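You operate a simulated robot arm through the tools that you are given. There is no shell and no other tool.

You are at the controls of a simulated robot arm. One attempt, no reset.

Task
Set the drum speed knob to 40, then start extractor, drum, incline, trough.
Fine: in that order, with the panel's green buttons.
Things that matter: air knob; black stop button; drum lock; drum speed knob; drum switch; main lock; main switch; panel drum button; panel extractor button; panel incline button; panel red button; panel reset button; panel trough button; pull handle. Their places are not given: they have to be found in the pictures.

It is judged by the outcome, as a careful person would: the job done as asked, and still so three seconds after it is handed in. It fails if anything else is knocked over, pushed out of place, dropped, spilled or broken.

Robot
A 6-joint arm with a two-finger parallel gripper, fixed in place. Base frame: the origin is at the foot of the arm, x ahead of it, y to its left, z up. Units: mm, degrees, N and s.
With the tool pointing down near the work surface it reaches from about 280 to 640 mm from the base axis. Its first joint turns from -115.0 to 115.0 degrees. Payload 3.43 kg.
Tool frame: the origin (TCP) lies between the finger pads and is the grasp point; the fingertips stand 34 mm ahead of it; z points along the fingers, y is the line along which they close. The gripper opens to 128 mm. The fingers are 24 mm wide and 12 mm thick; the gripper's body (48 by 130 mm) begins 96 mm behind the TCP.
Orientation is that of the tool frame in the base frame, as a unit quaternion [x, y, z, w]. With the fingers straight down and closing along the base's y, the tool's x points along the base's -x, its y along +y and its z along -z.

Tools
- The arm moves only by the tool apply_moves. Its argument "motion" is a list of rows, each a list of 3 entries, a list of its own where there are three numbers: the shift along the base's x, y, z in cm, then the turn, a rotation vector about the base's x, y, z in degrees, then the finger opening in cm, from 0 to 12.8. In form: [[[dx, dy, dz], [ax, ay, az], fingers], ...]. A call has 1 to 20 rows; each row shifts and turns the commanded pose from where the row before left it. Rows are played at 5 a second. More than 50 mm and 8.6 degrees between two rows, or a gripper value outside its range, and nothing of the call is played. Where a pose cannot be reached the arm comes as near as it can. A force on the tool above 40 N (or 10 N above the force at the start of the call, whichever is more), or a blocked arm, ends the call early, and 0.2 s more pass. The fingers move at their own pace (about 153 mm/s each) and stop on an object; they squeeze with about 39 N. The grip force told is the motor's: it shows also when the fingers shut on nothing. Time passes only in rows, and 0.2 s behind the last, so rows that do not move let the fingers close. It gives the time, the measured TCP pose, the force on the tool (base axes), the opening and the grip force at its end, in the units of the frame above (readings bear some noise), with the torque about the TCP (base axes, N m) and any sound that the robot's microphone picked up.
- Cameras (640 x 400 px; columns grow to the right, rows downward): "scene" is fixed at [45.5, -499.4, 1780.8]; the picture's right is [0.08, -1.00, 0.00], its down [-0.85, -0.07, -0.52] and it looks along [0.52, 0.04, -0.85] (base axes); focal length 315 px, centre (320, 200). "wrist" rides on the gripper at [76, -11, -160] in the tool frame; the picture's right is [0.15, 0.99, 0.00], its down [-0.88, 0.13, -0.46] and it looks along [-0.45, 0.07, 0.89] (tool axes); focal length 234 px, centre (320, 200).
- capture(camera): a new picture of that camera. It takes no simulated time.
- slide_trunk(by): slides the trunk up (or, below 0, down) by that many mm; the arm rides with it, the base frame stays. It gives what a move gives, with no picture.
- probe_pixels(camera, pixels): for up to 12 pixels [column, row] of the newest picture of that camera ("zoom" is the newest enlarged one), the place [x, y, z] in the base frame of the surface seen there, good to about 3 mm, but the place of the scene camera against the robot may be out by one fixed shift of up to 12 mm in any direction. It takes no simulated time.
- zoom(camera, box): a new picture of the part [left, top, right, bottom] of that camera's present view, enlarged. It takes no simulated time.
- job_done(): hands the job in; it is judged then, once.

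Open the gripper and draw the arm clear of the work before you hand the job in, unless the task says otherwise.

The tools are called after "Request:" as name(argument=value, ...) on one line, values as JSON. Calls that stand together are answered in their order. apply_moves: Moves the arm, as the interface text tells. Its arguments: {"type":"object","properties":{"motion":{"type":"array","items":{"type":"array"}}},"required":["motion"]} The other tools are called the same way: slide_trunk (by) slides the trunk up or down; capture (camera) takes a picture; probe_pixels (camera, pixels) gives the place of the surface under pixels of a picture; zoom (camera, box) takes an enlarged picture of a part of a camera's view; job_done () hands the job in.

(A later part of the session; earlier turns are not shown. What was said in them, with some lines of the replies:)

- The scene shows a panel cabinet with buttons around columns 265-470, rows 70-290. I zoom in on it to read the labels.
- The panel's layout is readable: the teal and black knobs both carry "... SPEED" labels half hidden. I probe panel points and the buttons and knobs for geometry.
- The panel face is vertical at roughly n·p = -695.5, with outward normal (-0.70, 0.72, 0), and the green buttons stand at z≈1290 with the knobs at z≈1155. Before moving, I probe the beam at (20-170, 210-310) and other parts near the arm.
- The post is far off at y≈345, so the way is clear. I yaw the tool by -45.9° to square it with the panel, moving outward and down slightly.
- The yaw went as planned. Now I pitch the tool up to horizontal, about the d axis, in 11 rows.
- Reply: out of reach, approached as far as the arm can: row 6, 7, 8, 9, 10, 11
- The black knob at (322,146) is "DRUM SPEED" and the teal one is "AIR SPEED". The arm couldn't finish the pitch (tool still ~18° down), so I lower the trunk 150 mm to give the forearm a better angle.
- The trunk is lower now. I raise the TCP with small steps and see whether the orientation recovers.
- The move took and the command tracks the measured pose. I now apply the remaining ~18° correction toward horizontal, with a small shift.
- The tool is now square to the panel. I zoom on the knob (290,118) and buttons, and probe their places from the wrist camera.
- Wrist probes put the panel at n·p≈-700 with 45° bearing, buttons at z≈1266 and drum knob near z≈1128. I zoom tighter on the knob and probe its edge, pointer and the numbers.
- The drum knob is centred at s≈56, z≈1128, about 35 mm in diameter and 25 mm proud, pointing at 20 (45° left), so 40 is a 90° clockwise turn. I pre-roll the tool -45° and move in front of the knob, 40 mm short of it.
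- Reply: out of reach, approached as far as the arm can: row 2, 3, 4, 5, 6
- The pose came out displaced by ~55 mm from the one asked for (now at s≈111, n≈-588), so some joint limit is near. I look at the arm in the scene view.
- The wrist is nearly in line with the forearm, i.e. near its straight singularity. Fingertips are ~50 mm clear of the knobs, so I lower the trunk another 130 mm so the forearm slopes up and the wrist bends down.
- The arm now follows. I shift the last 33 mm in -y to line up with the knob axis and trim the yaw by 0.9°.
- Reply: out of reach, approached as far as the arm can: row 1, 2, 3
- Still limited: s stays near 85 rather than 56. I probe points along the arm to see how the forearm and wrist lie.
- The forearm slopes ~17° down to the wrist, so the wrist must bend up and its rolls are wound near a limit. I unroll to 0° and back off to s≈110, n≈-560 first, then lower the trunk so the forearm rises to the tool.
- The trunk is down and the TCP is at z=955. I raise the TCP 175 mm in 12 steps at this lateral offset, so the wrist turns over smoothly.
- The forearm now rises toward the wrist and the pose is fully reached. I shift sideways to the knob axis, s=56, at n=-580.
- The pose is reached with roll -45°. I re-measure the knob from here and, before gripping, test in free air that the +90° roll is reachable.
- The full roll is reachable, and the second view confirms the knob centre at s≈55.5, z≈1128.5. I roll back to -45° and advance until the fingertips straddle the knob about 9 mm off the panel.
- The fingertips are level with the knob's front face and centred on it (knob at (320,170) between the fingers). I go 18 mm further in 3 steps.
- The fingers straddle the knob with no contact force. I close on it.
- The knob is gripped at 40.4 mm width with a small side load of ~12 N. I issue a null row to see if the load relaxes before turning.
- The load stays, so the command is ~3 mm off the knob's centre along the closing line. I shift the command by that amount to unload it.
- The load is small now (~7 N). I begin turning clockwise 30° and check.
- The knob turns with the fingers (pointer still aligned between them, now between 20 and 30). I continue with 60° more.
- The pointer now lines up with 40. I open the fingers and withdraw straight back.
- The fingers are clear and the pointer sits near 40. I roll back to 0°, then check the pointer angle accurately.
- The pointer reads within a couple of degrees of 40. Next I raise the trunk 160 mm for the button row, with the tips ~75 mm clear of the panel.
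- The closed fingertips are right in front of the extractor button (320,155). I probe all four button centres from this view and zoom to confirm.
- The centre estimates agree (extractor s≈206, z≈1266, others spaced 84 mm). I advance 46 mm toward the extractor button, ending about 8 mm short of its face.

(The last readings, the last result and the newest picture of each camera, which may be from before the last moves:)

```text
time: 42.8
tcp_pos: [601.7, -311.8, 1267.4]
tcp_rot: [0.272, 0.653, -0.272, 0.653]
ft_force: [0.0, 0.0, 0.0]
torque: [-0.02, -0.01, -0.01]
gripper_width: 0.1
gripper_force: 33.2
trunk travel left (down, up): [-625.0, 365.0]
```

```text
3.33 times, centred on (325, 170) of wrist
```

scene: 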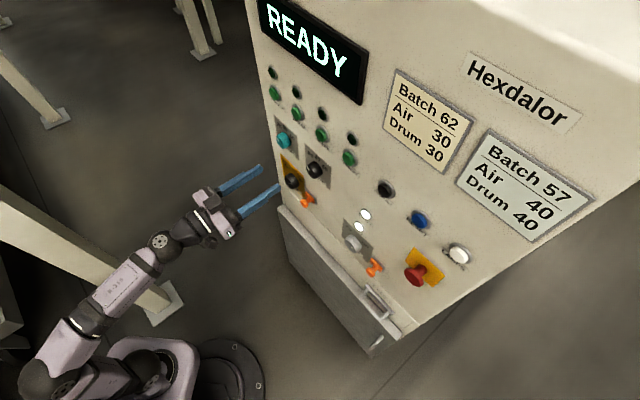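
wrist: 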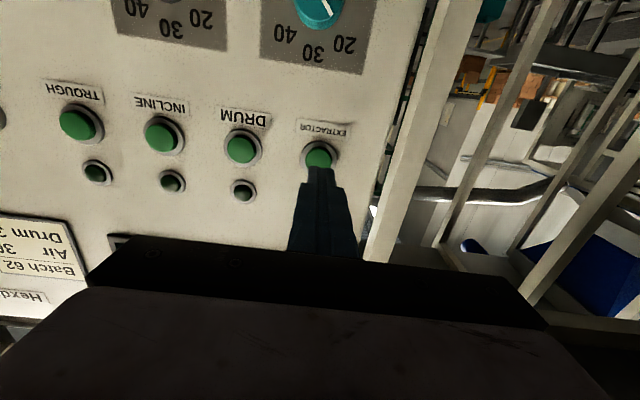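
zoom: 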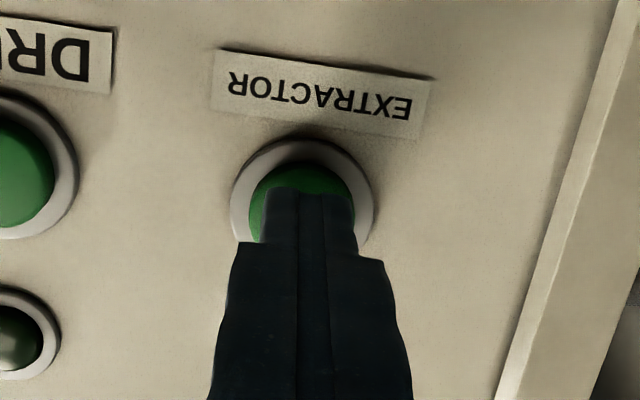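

The tips are centred on the button about 7 mm off. I press in 3 mm steps.

Request:
apply_moves(motion=[[[0.22, -0.2, 0], [0, 0, 0], 0], [[0.22, -0.2, 0], [0, 0, 0], 0], [[0.21, -0.21, 0], [0, 0, 0], 0], [[0.21, -0.21, 0], [0, 0, 0], 0]])

Request:
capture(camera="scene")

Request:
zoom(camera="wrist", box=[250, 110, 400, 230])

```text
time: 43.8
tcp_pos: [609.0, -319.7, 1267.8]
tcp_rot: [0.271, 0.653, -0.272, 0.653]
ft_force: [-1.6, 1.6, 0.0]
torque: [-0.02, -0.05, -0.01]
gripper_width: 0.0
gripper_force: 32.8
trunk travel left (down, up): [-625.0, 365.0]
heard: click
```

```text
taken
```

scene: 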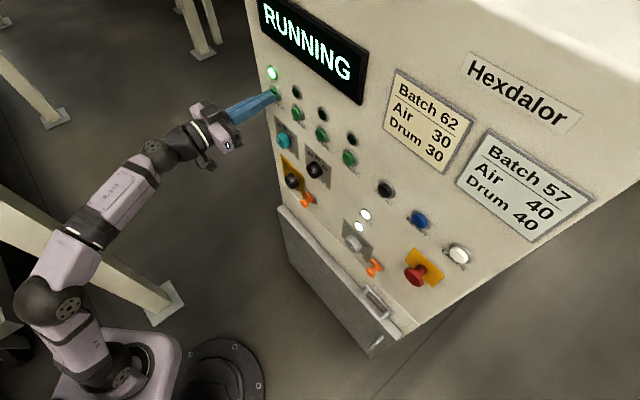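

```text
3.33 times, centred on (325, 170) of wrist
```

zoom: 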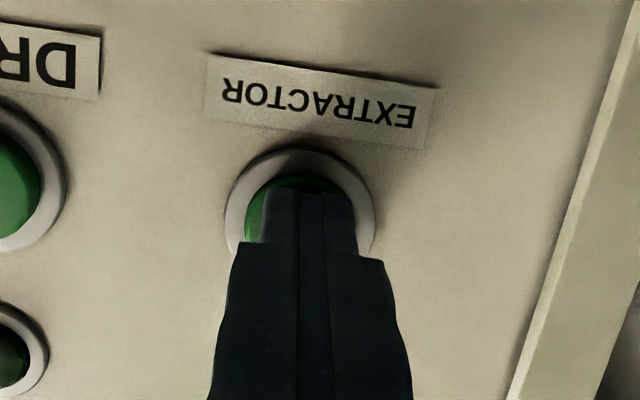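

Click heard; the extractor lamp is lit and the display shows RUNNING. I back off 40 mm and shift 83 mm along the panel to the drum button.

Request:
apply_moves(motion=[[[-0.7, 0.7, 0], [0, 0, 0], 0], [[-1, 1, 0], [0, 0, 0], 0], [[-1.1, 1.1, -0.1], [0, 0, 0], 0], [[-1.48, -1.48, 0], [0, 0, 0], 0], [[-1.48, -1.48, 0], [0, 0, 0], 0], [[-1.48, -1.48, 0], [0, 0, 0], 0], [[-1.48, -1.48, 0], [0, 0, 0], 0]])

Request:
apply_moves(motion=[[[0.7, -0.7, 0], [0, 0, 0], 0], [[0.7, -0.7, 0], [0, 0, 0], 0], [[0.5, -0.5, 0], [0, 0, 0], 0]])

Request:
zoom(camera="wrist", box=[250, 110, 400, 230])

Request:
capture(camera="scene")

```text
time: 45.4
tcp_pos: [522.2, -350.1, 1266.3]
tcp_rot: [0.271, 0.653, -0.271, 0.653]
ft_force: [-0.4, -0.5, -0.6]
torque: [0.0, -0.01, 0.0]
gripper_width: 0.2
gripper_force: 32.8
trunk travel left (down, up): [-625.0, 365.0]
```

```text
time: 46.2
tcp_pos: [541.7, -369.8, 1265.8]
tcp_rot: [0.271, 0.653, -0.271, 0.653]
ft_force: [-0.5, -0.1, -0.3]
torque: [0.01, 0.0, 0.0]
gripper_width: 0.0
gripper_force: 33.0
trunk travel left (down, up): [-625.0, 365.0]
```

```text
3.33 times, centred on (325, 170) of wrist
```

zoom: 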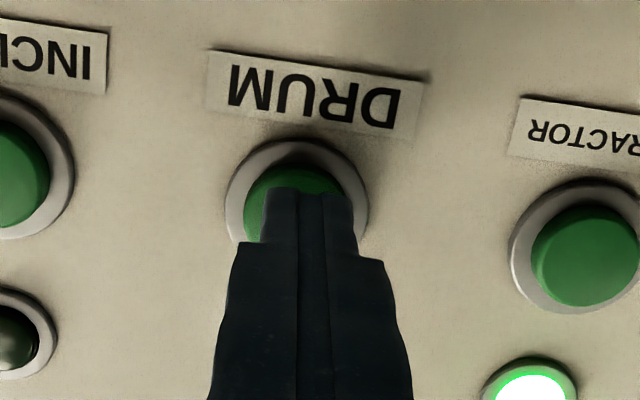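

```text
taken
```

scene: 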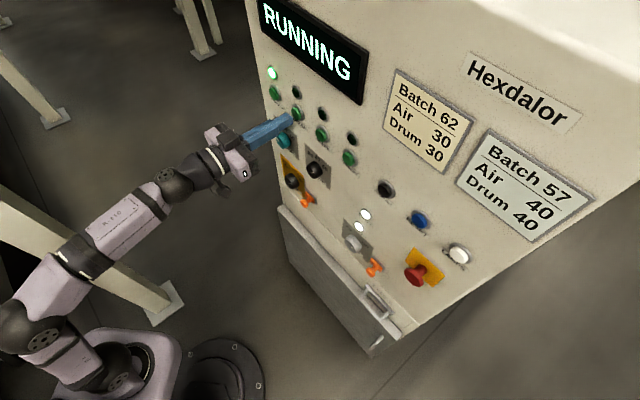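

The tips sit just in front of the DRUM button, a touch to the right of centre; I shift 2 mm and press as before.

Request:
apply_moves(motion=[[[-0.14, -0.14, 0], [0, 0, 0], 0], [[0.22, -0.22, 0], [0, 0, 0], 0], [[0.22, -0.22, 0], [0, 0, 0], 0], [[0.22, -0.22, 0], [0, 0, 0], 0], [[0.22, -0.22, 0], [0, 0, 0], 0]])

Request:
capture(camera="scene")

```text
time: 47.4
tcp_pos: [549.6, -379.7, 1267.4]
tcp_rot: [0.272, 0.653, -0.272, 0.653]
ft_force: [-0.6, 0.6, 0.0]
torque: [-0.04, -0.01, 0.02]
gripper_width: 0.0
gripper_force: 33.9
trunk travel left (down, up): [-625.0, 365.0]
```

```text
taken
```

scene: 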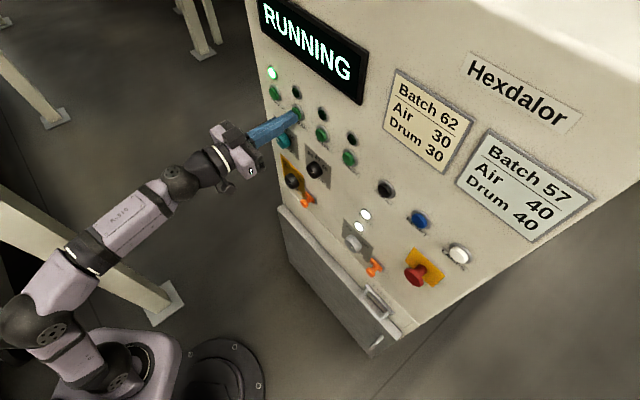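

No click yet, contact force only ~0.8 N at the same depth. I press 4 mm further in small steps.

Request:
apply_moves(motion=[[[0.14, -0.14, 0], [0, 0, 0], 0], [[0.14, -0.14, 0], [0, 0, 0], 0]])

Request:
capture(camera="scene")

```text
time: 48.0
tcp_pos: [551.5, -381.6, 1266.1]
tcp_rot: [0.271, 0.652, -0.272, 0.654]
ft_force: [-5.3, 6.1, -1.1]
torque: [0.07, 0.03, 0.06]
gripper_width: 0.1
gripper_force: 32.8
trunk travel left (down, up): [-625.0, 365.0]
heard: click
```

```text
taken
```

scene: 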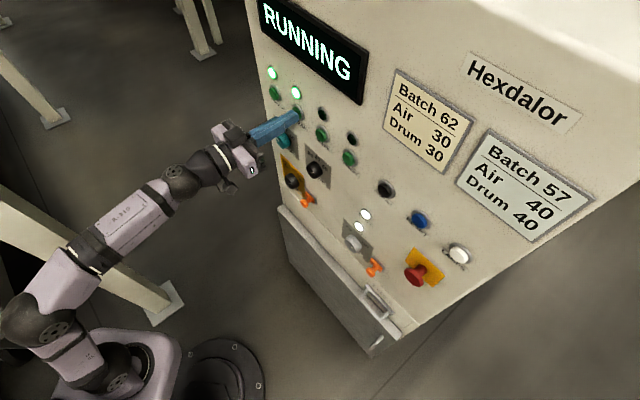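

Click heard and the drum lamp at (296,93) is lit. I back off and shift 84 mm to the incline button.

Request:
apply_moves(motion=[[[-0.7, 0.7, 0], [0, 0, 0], 0], [[-1, 1, 0], [0, 0, 0], 0], [[-1.2, 1.2, 0], [0, 0, 0], 0], [[-1.48, -1.48, 0], [0, 0, 0], 0], [[-1.48, -1.48, 0], [0, 0, 0], 0], [[-1.48, -1.48, 0], [0, 0, 0], 0], [[-1.48, -1.48, 0], [0, 0, 0], 0], [[0.7, -0.7, 0], [0, 0, 0], 0], [[0.7, -0.7, 0], [0, 0, 0], 0], [[0.5, -0.5, 0], [0, 0, 0], 0]])

Request:
zoom(camera="wrist", box=[250, 110, 400, 230])

Request:
capture(camera="scene")

```text
time: 50.2
tcp_pos: [490.5, -425.5, 1267.0]
tcp_rot: [0.272, 0.653, -0.272, 0.653]
ft_force: [0.3, -0.1, 0.2]
torque: [-0.01, 0.01, 0.0]
gripper_width: 0.2
gripper_force: 33.3
out of reach, approached as far as the arm can: row 7
trunk travel left (down, up): [-625.0, 365.0]
```

```text
3.33 times, centred on (325, 170) of wrist
```

zoom: 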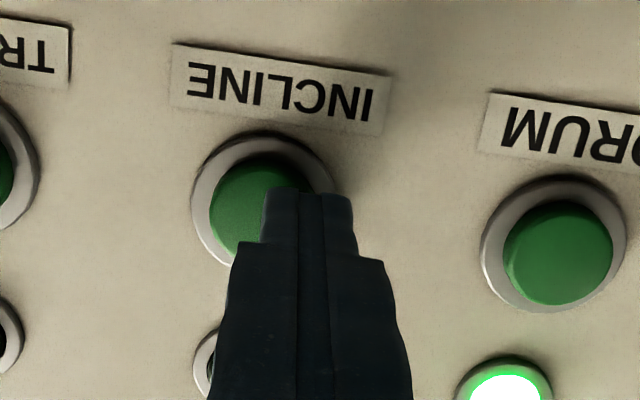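

```text
taken
```

scene: 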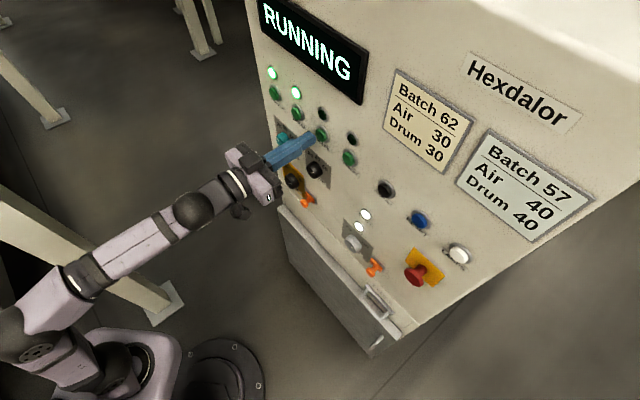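

Row 7 hit the near-straight wrist; the tips stopped ~11 mm short sideways (tip at 310 vs button at 262 in the zoom). I back off, lower the trunk 70 mm and raise the TCP again to gain bend.

Request:
apply_moves(motion=[[[-1, 1, 0], [0, 0, 0], 0], [[-1, 1, 0], [0, 0, 0], 0], [[-1, 1, 0], [0, 0, 0], 0]])

Request:
slide_trunk(by=-70)

Request:
apply_moves(motion=[[[0, 0, 1.4], [0, 0, 0], 0], [[0, 0, 1.4], [0, 0, 0], 0], [[0, 0, 1.4], [0, 0, 0], 0], [[0, 0, 1.4], [0, 0, 0], 0], [[0, 0, 1.35], [0, 0, 0], 0]])

```text
time: 51.0
tcp_pos: [460.0, -395.4, 1266.6]
tcp_rot: [0.271, 0.653, -0.272, 0.653]
ft_force: [0.3, -0.8, 0.0]
torque: [-0.01, 0.01, -0.01]
gripper_width: 0.0
gripper_force: 33.1
trunk travel left (down, up): [-625.0, 365.0]
```

```text
time: 52.0
tcp_pos: [460.4, -396.4, 1196.6]
tcp_rot: [0.272, 0.653, -0.272, 0.653]
ft_force: [-0.2, 0.5, -0.2]
torque: [-0.01, 0.06, 0.0]
gripper_width: 0.0
gripper_force: 32.7
trunk travel left (down, up): [-555.0, 435.0]
```

```text
time: 53.2
tcp_pos: [450.6, -405.7, 1235.6]
tcp_rot: [0.283, 0.648, -0.282, 0.648]
ft_force: [-0.5, 0.1, 0.4]
torque: [0.01, 0.02, 0.0]
gripper_width: 0.0
gripper_force: 33.3
out of reach, approached as far as the arm can: row 1, 2, 3, 4, 5
trunk travel left (down, up): [-555.0, 435.0]
```

The wrist got stuck near its straight pose again. I go sideways to s≈110 (larger lateral bend), then raise, the way that worked before.

Request:
apply_moves(motion=[[[0.6, 1.1, 0], [0, 0, 0], 0], [[0.6, 1.1, 0], [0, 0, 0], 0], [[0.6, 1.1, 0], [0, 0, 0], 0], [[0.8, 1.0, 0], [0, 0, 0], 0], [[0.8, 1.0, 0], [0, 0, 0], 0], [[0.8, 1.0, 0], [0, 0, 0], 0]])

```text
time: 54.6
tcp_pos: [490.6, -342.9, 1234.8]
tcp_rot: [0.272, 0.653, -0.272, 0.653]
ft_force: [0.7, 0.3, 0.4]
torque: [0.01, 0.02, 0.02]
gripper_width: 0.0
gripper_force: 33.4
trunk travel left (down, up): [-555.0, 435.0]
```

Pose recovered at s≈104 with the right orientation. Now I raise 32 mm.

Request:
apply_moves(motion=[[[0, 0, 1.1], [0, 0, 0], 0], [[0, 0, 1.1], [0, 0, 0], 0], [[0, 0, 1], [0, 0, 0], 0]])

Request:
apply_moves(motion=[[[-1, -1, 0], [0, 0, 0], 0], [[-1, -1, 0], [0, 0, 0], 0], [[-1, -1, 0], [0, 0, 0], 0]])

```text
time: 55.4
tcp_pos: [493.2, -343.3, 1266.7]
tcp_rot: [0.272, 0.653, -0.272, 0.653]
ft_force: [0.3, -0.1, 0.1]
torque: [0.03, -0.01, -0.01]
gripper_width: 0.1
gripper_force: 33.2
trunk travel left (down, up): [-555.0, 435.0]
```

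```text
time: 56.2
tcp_pos: [461.4, -373.7, 1266.4]
tcp_rot: [0.271, 0.653, -0.272, 0.653]
ft_force: [0.2, -0.6, 0.4]
torque: [0.0, -0.01, -0.01]
gripper_width: 0.0
gripper_force: 33.1
trunk travel left (down, up): [-555.0, 435.0]
```

Reached s≈62. I go on to s≈35, in front of the incline button.

Request:
apply_moves(motion=[[[-0.65, -0.65, 0], [0, 0, 0], 0], [[-0.65, -0.65, 0], [0, 0, 0], 0], [[-0.6, -0.6, 0], [0, 0, 0], 0]])

Request:
capture(camera="wrist")

```text
time: 57.0
tcp_pos: [443.5, -392.3, 1267.3]
tcp_rot: [0.272, 0.653, -0.272, 0.653]
ft_force: [0.6, -0.7, 0.3]
torque: [0.01, -0.01, -0.03]
gripper_width: 0.0
gripper_force: 33.0
trunk travel left (down, up): [-555.0, 435.0]
```

```text
taken
```

wrist: 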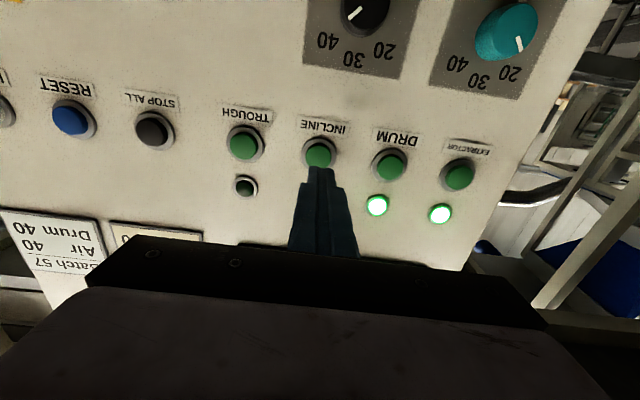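

Aligned with the incline button (320,152); extractor and drum lamps are lit. I advance 53 mm, stopping short of contact.

Request:
apply_moves(motion=[[[0.75, -0.75, 0], [0, 0, 0], 0], [[0.75, -0.75, 0], [0, 0, 0], 0], [[0.75, -0.75, 0], [0, 0, 0], 0], [[0.75, -0.75, 0], [0, 0, 0], 0], [[0.7, -0.7, 0], [0, 0, 0], 0]])

Request:
zoom(camera="wrist", box=[250, 110, 400, 230])

```text
time: 58.2
tcp_pos: [480.1, -428.1, 1267.1]
tcp_rot: [0.272, 0.652, -0.272, 0.653]
ft_force: [-0.3, -0.9, -0.6]
torque: [-0.02, 0.02, 0.0]
gripper_width: 0.0
gripper_force: 33.0
trunk travel left (down, up): [-555.0, 435.0]
```

```text
3.33 times, centred on (325, 170) of wrist
```

zoom: 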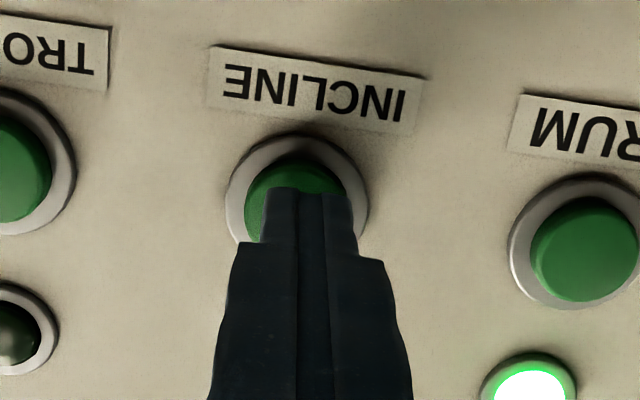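

Well aligned, only a touch to the right; I shift 2 mm and press in to the depth where the drum clicked.

Request:
apply_moves(motion=[[[-0.14, -0.14, 0], [0, 0, 0], 0], [[0.22, -0.22, 0], [0, 0, 0], 0], [[0.22, -0.22, 0], [0, 0, 0], 0], [[0.22, -0.22, 0], [0, 0, 0], 0], [[0.22, -0.22, 0], [0, 0, 0], 0], [[0.14, -0.14, 0], [0, 0, 0], 0], [[0.14, -0.14, 0], [0, 0, 0], 0], [[0.14, -0.14, 0], [0, 0, 0], 0]])

Request:
capture(camera="scene")

```text
time: 60.0
tcp_pos: [491.3, -441.7, 1267.2]
tcp_rot: [0.271, 0.653, -0.271, 0.653]
ft_force: [-4.9, 5.5, -1.1]
torque: [0.07, 0.11, 0.03]
gripper_width: 0.0
gripper_force: 32.6
trunk travel left (down, up): [-555.0, 435.0]
heard: click
```

```text
taken
```

scene: 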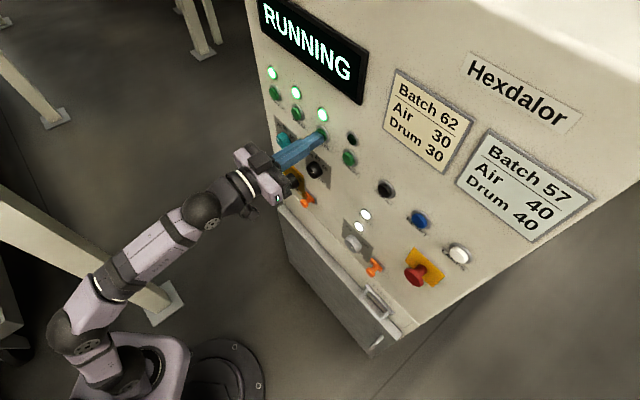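

Click, and the incline lamp at (322,114) is lit. I back off 50 mm and shift stepwise toward the trough button.

Request:
apply_moves(motion=[[[-0.7, 0.7, 0], [0, 0, 0], 0], [[-1, 1, 0], [0, 0, 0], 0], [[-1.0, 1.0, 0], [0, 0, 0], 0], [[-0.9, 0.9, 0], [0, 0, 0], 0]])

Request:
apply_moves(motion=[[[-0.75, -0.75, 0], [0, 0, 0], 0], [[-0.75, -0.75, 0], [0, 0, 0], 0], [[-0.75, -0.75, 0], [0, 0, 0], 0], [[-0.75, -0.75, 0], [0, 0, 0], 0]])

```text
time: 61.0
tcp_pos: [456.6, -407.0, 1266.7]
tcp_rot: [0.272, 0.653, -0.272, 0.653]
ft_force: [0.6, -0.3, 0.7]
torque: [0.01, 0.03, 0.0]
gripper_width: 0.1
gripper_force: 33.4
trunk travel left (down, up): [-555.0, 435.0]
```

```text
time: 62.0
tcp_pos: [425.8, -436.4, 1266.3]
tcp_rot: [0.271, 0.653, -0.272, 0.653]
ft_force: [0.0, -0.8, -0.2]
torque: [0.02, -0.04, 0.03]
gripper_width: 0.1
gripper_force: 32.8
trunk travel left (down, up): [-555.0, 435.0]
```

No trouble so far (s≈-7). I continue to s≈-48.

Request:
apply_moves(motion=[[[-0.73, -0.73, 0], [0, 0, 0], 0], [[-0.73, -0.73, 0], [0, 0, 0], 0], [[-0.73, -0.73, 0], [0, 0, 0], 0], [[-0.7, -0.7, 0], [0, 0, 0], 0]])

Request:
capture(camera="wrist")

```text
time: 63.0
tcp_pos: [396.4, -465.9, 1269.5]
tcp_rot: [0.271, 0.653, -0.272, 0.653]
ft_force: [0.3, -0.5, 0.5]
torque: [0.01, 0.02, -0.02]
gripper_width: 0.0
gripper_force: 32.7
trunk travel left (down, up): [-555.0, 435.0]
```

```text
taken
```

wrist: 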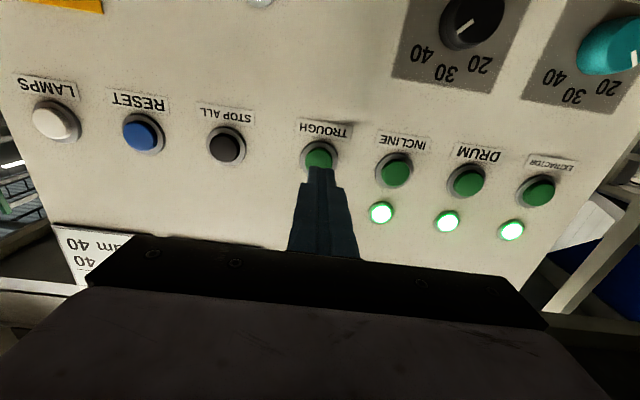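

Lined up with the TROUGH button (320,155); TCP is 2-3 mm high. I correct that and advance 34 mm.

Request:
apply_moves(motion=[[[0.6, -0.6, -0.1], [0, 0, 0], 0], [[0.6, -0.6, -0.1], [0, 0, 0], 0], [[0.6, -0.6, 0], [0, 0, 0], 0], [[0.6, -0.6, 0], [0, 0, 0], 0]])

Request:
zoom(camera="wrist", box=[250, 110, 400, 230])

```text
time: 64.0
tcp_pos: [420.0, -491.2, 1264.7]
tcp_rot: [0.271, 0.652, -0.272, 0.653]
ft_force: [-0.1, 0.6, -1.4]
torque: [0.01, 0.01, 0.0]
gripper_width: 0.0
gripper_force: 32.9
trunk travel left (down, up): [-555.0, 435.0]
```

```text
3.33 times, centred on (325, 170) of wrist
```

zoom: 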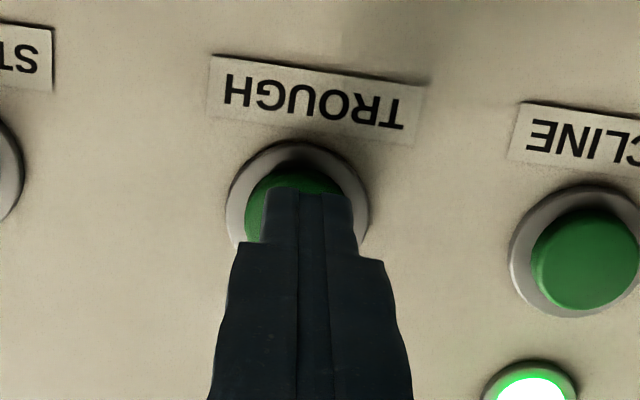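

The tips are just in front of the trough button, centred as with the others. I press with the same stepped motion.

Request:
apply_moves(motion=[[[-0.12, -0.12, 0.1], [0, 0, 0], 0], [[0.22, -0.22, 0], [0, 0, 0], 0], [[0.22, -0.22, 0], [0, 0, 0], 0], [[0.22, -0.22, 0], [0, 0, 0], 0], [[0.22, -0.22, 0], [0, 0, 0], 0], [[0.14, -0.14, 0], [0, 0, 0], 0], [[0.14, -0.14, 0], [0, 0, 0], 0]])

Request:
capture(camera="scene")

```text
time: 65.6
tcp_pos: [431.0, -500.7, 1266.1]
tcp_rot: [0.272, 0.653, -0.272, 0.653]
ft_force: [-4.2, 3.7, -2.2]
torque: [0.07, 0.05, -0.01]
gripper_width: 0.0
gripper_force: 32.8
trunk travel left (down, up): [-555.0, 435.0]
heard: click
```

```text
taken
```

scene: 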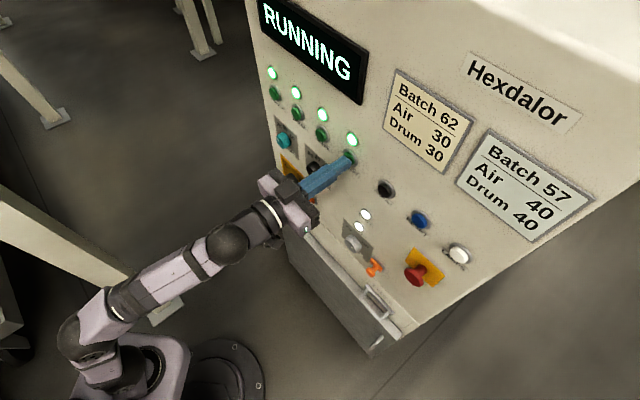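

All four lamps are lit and the display shows RUNNING. I withdraw well back from the panel and open the gripper once clear.

Request:
apply_moves(motion=[[[-0.7, 0.7, 0], [0, 0, 0], 0], [[-1.2, 1.2, 0], [0, 0, 0], 0], [[-1.5, 1.5, 0], [0, 0, 0], 0], [[-1.5, 1.5, 0], [0, 0, 0], 0], [[-1.5, 1.5, 0], [0, 0, 0], 0], [[-1.5, 1.5, 0], [0, 0, 0], 0], [[-1.5, 1.5, 0], [0, 0, 0], 6], [[0, 0, 0], [0, 0, 0], 10], [[0, 0, 0], [0, 0, 0], 10]])

Request:
capture(camera="wrist")

Request:
capture(camera="scene")

```text
time: 67.6
tcp_pos: [336.7, -408.7, 1266.5]
tcp_rot: [0.271, 0.654, -0.27, 0.653]
ft_force: [-0.2, -0.3, 0.2]
torque: [-0.01, 0.0, -0.03]
gripper_width: 99.9
gripper_force: 0.0
trunk travel left (down, up): [-555.0, 435.0]
```

```text
taken
```

wrist: 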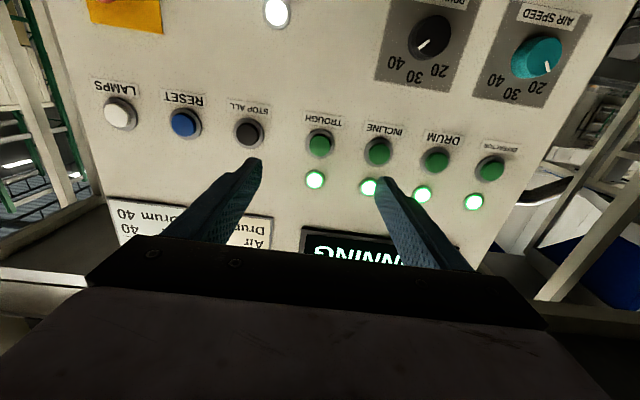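

```text
taken
```

scene: 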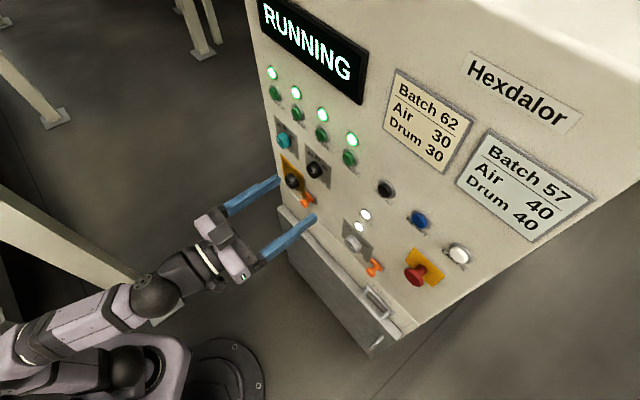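

Everything runs and the arm is clear. I take a last close look at the knobs to confirm the drum setting.

Request:
zoom(camera="wrist", box=[375, 0, 475, 90])

Request:
zoom(camera="scene", box=[270, 120, 350, 200])

```text
4.44 times, centred on (425, 45) of wrist
```

zoom: 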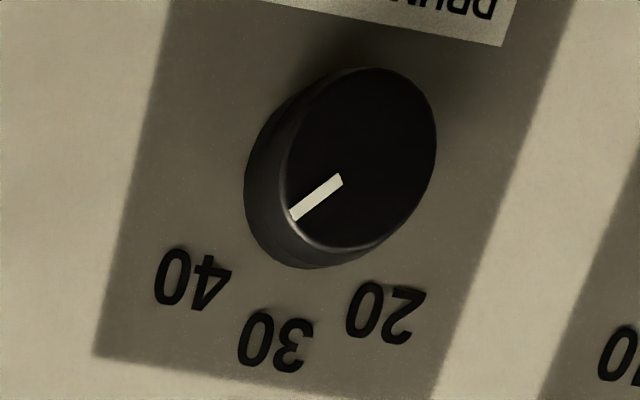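

```text
5.00 times, centred on (310, 160) of scene
```

zoom: 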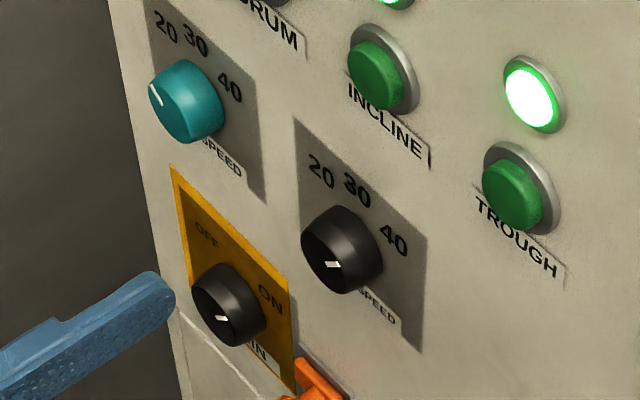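

The drum knob points at 40, the air knob is untouched, all four green lamps are lit, and the gripper is open and clear. I hand the job in.

Request:
job_done()

```text
The job is handed in.
```

The drum speed knob is at 40, and extractor, drum, incline and trough are running. I started them in that order with the panel's green buttons. All four lamps are lit and the display reads RUNNING.

- **Knob:** the drum speed knob started at 20 and I turned it 90° clockwise. In the pictures its pointer sits within about 2° of the 40 mark.
- **Buttons:** each press gave a click and lit its own lamp before I moved to the next.
- **Everything else:** I did not touch the air knob, the stop and reset buttons, the switches, the locks or the pull handle.
- **Arm:** it is drawn back from the panel with the gripper open.
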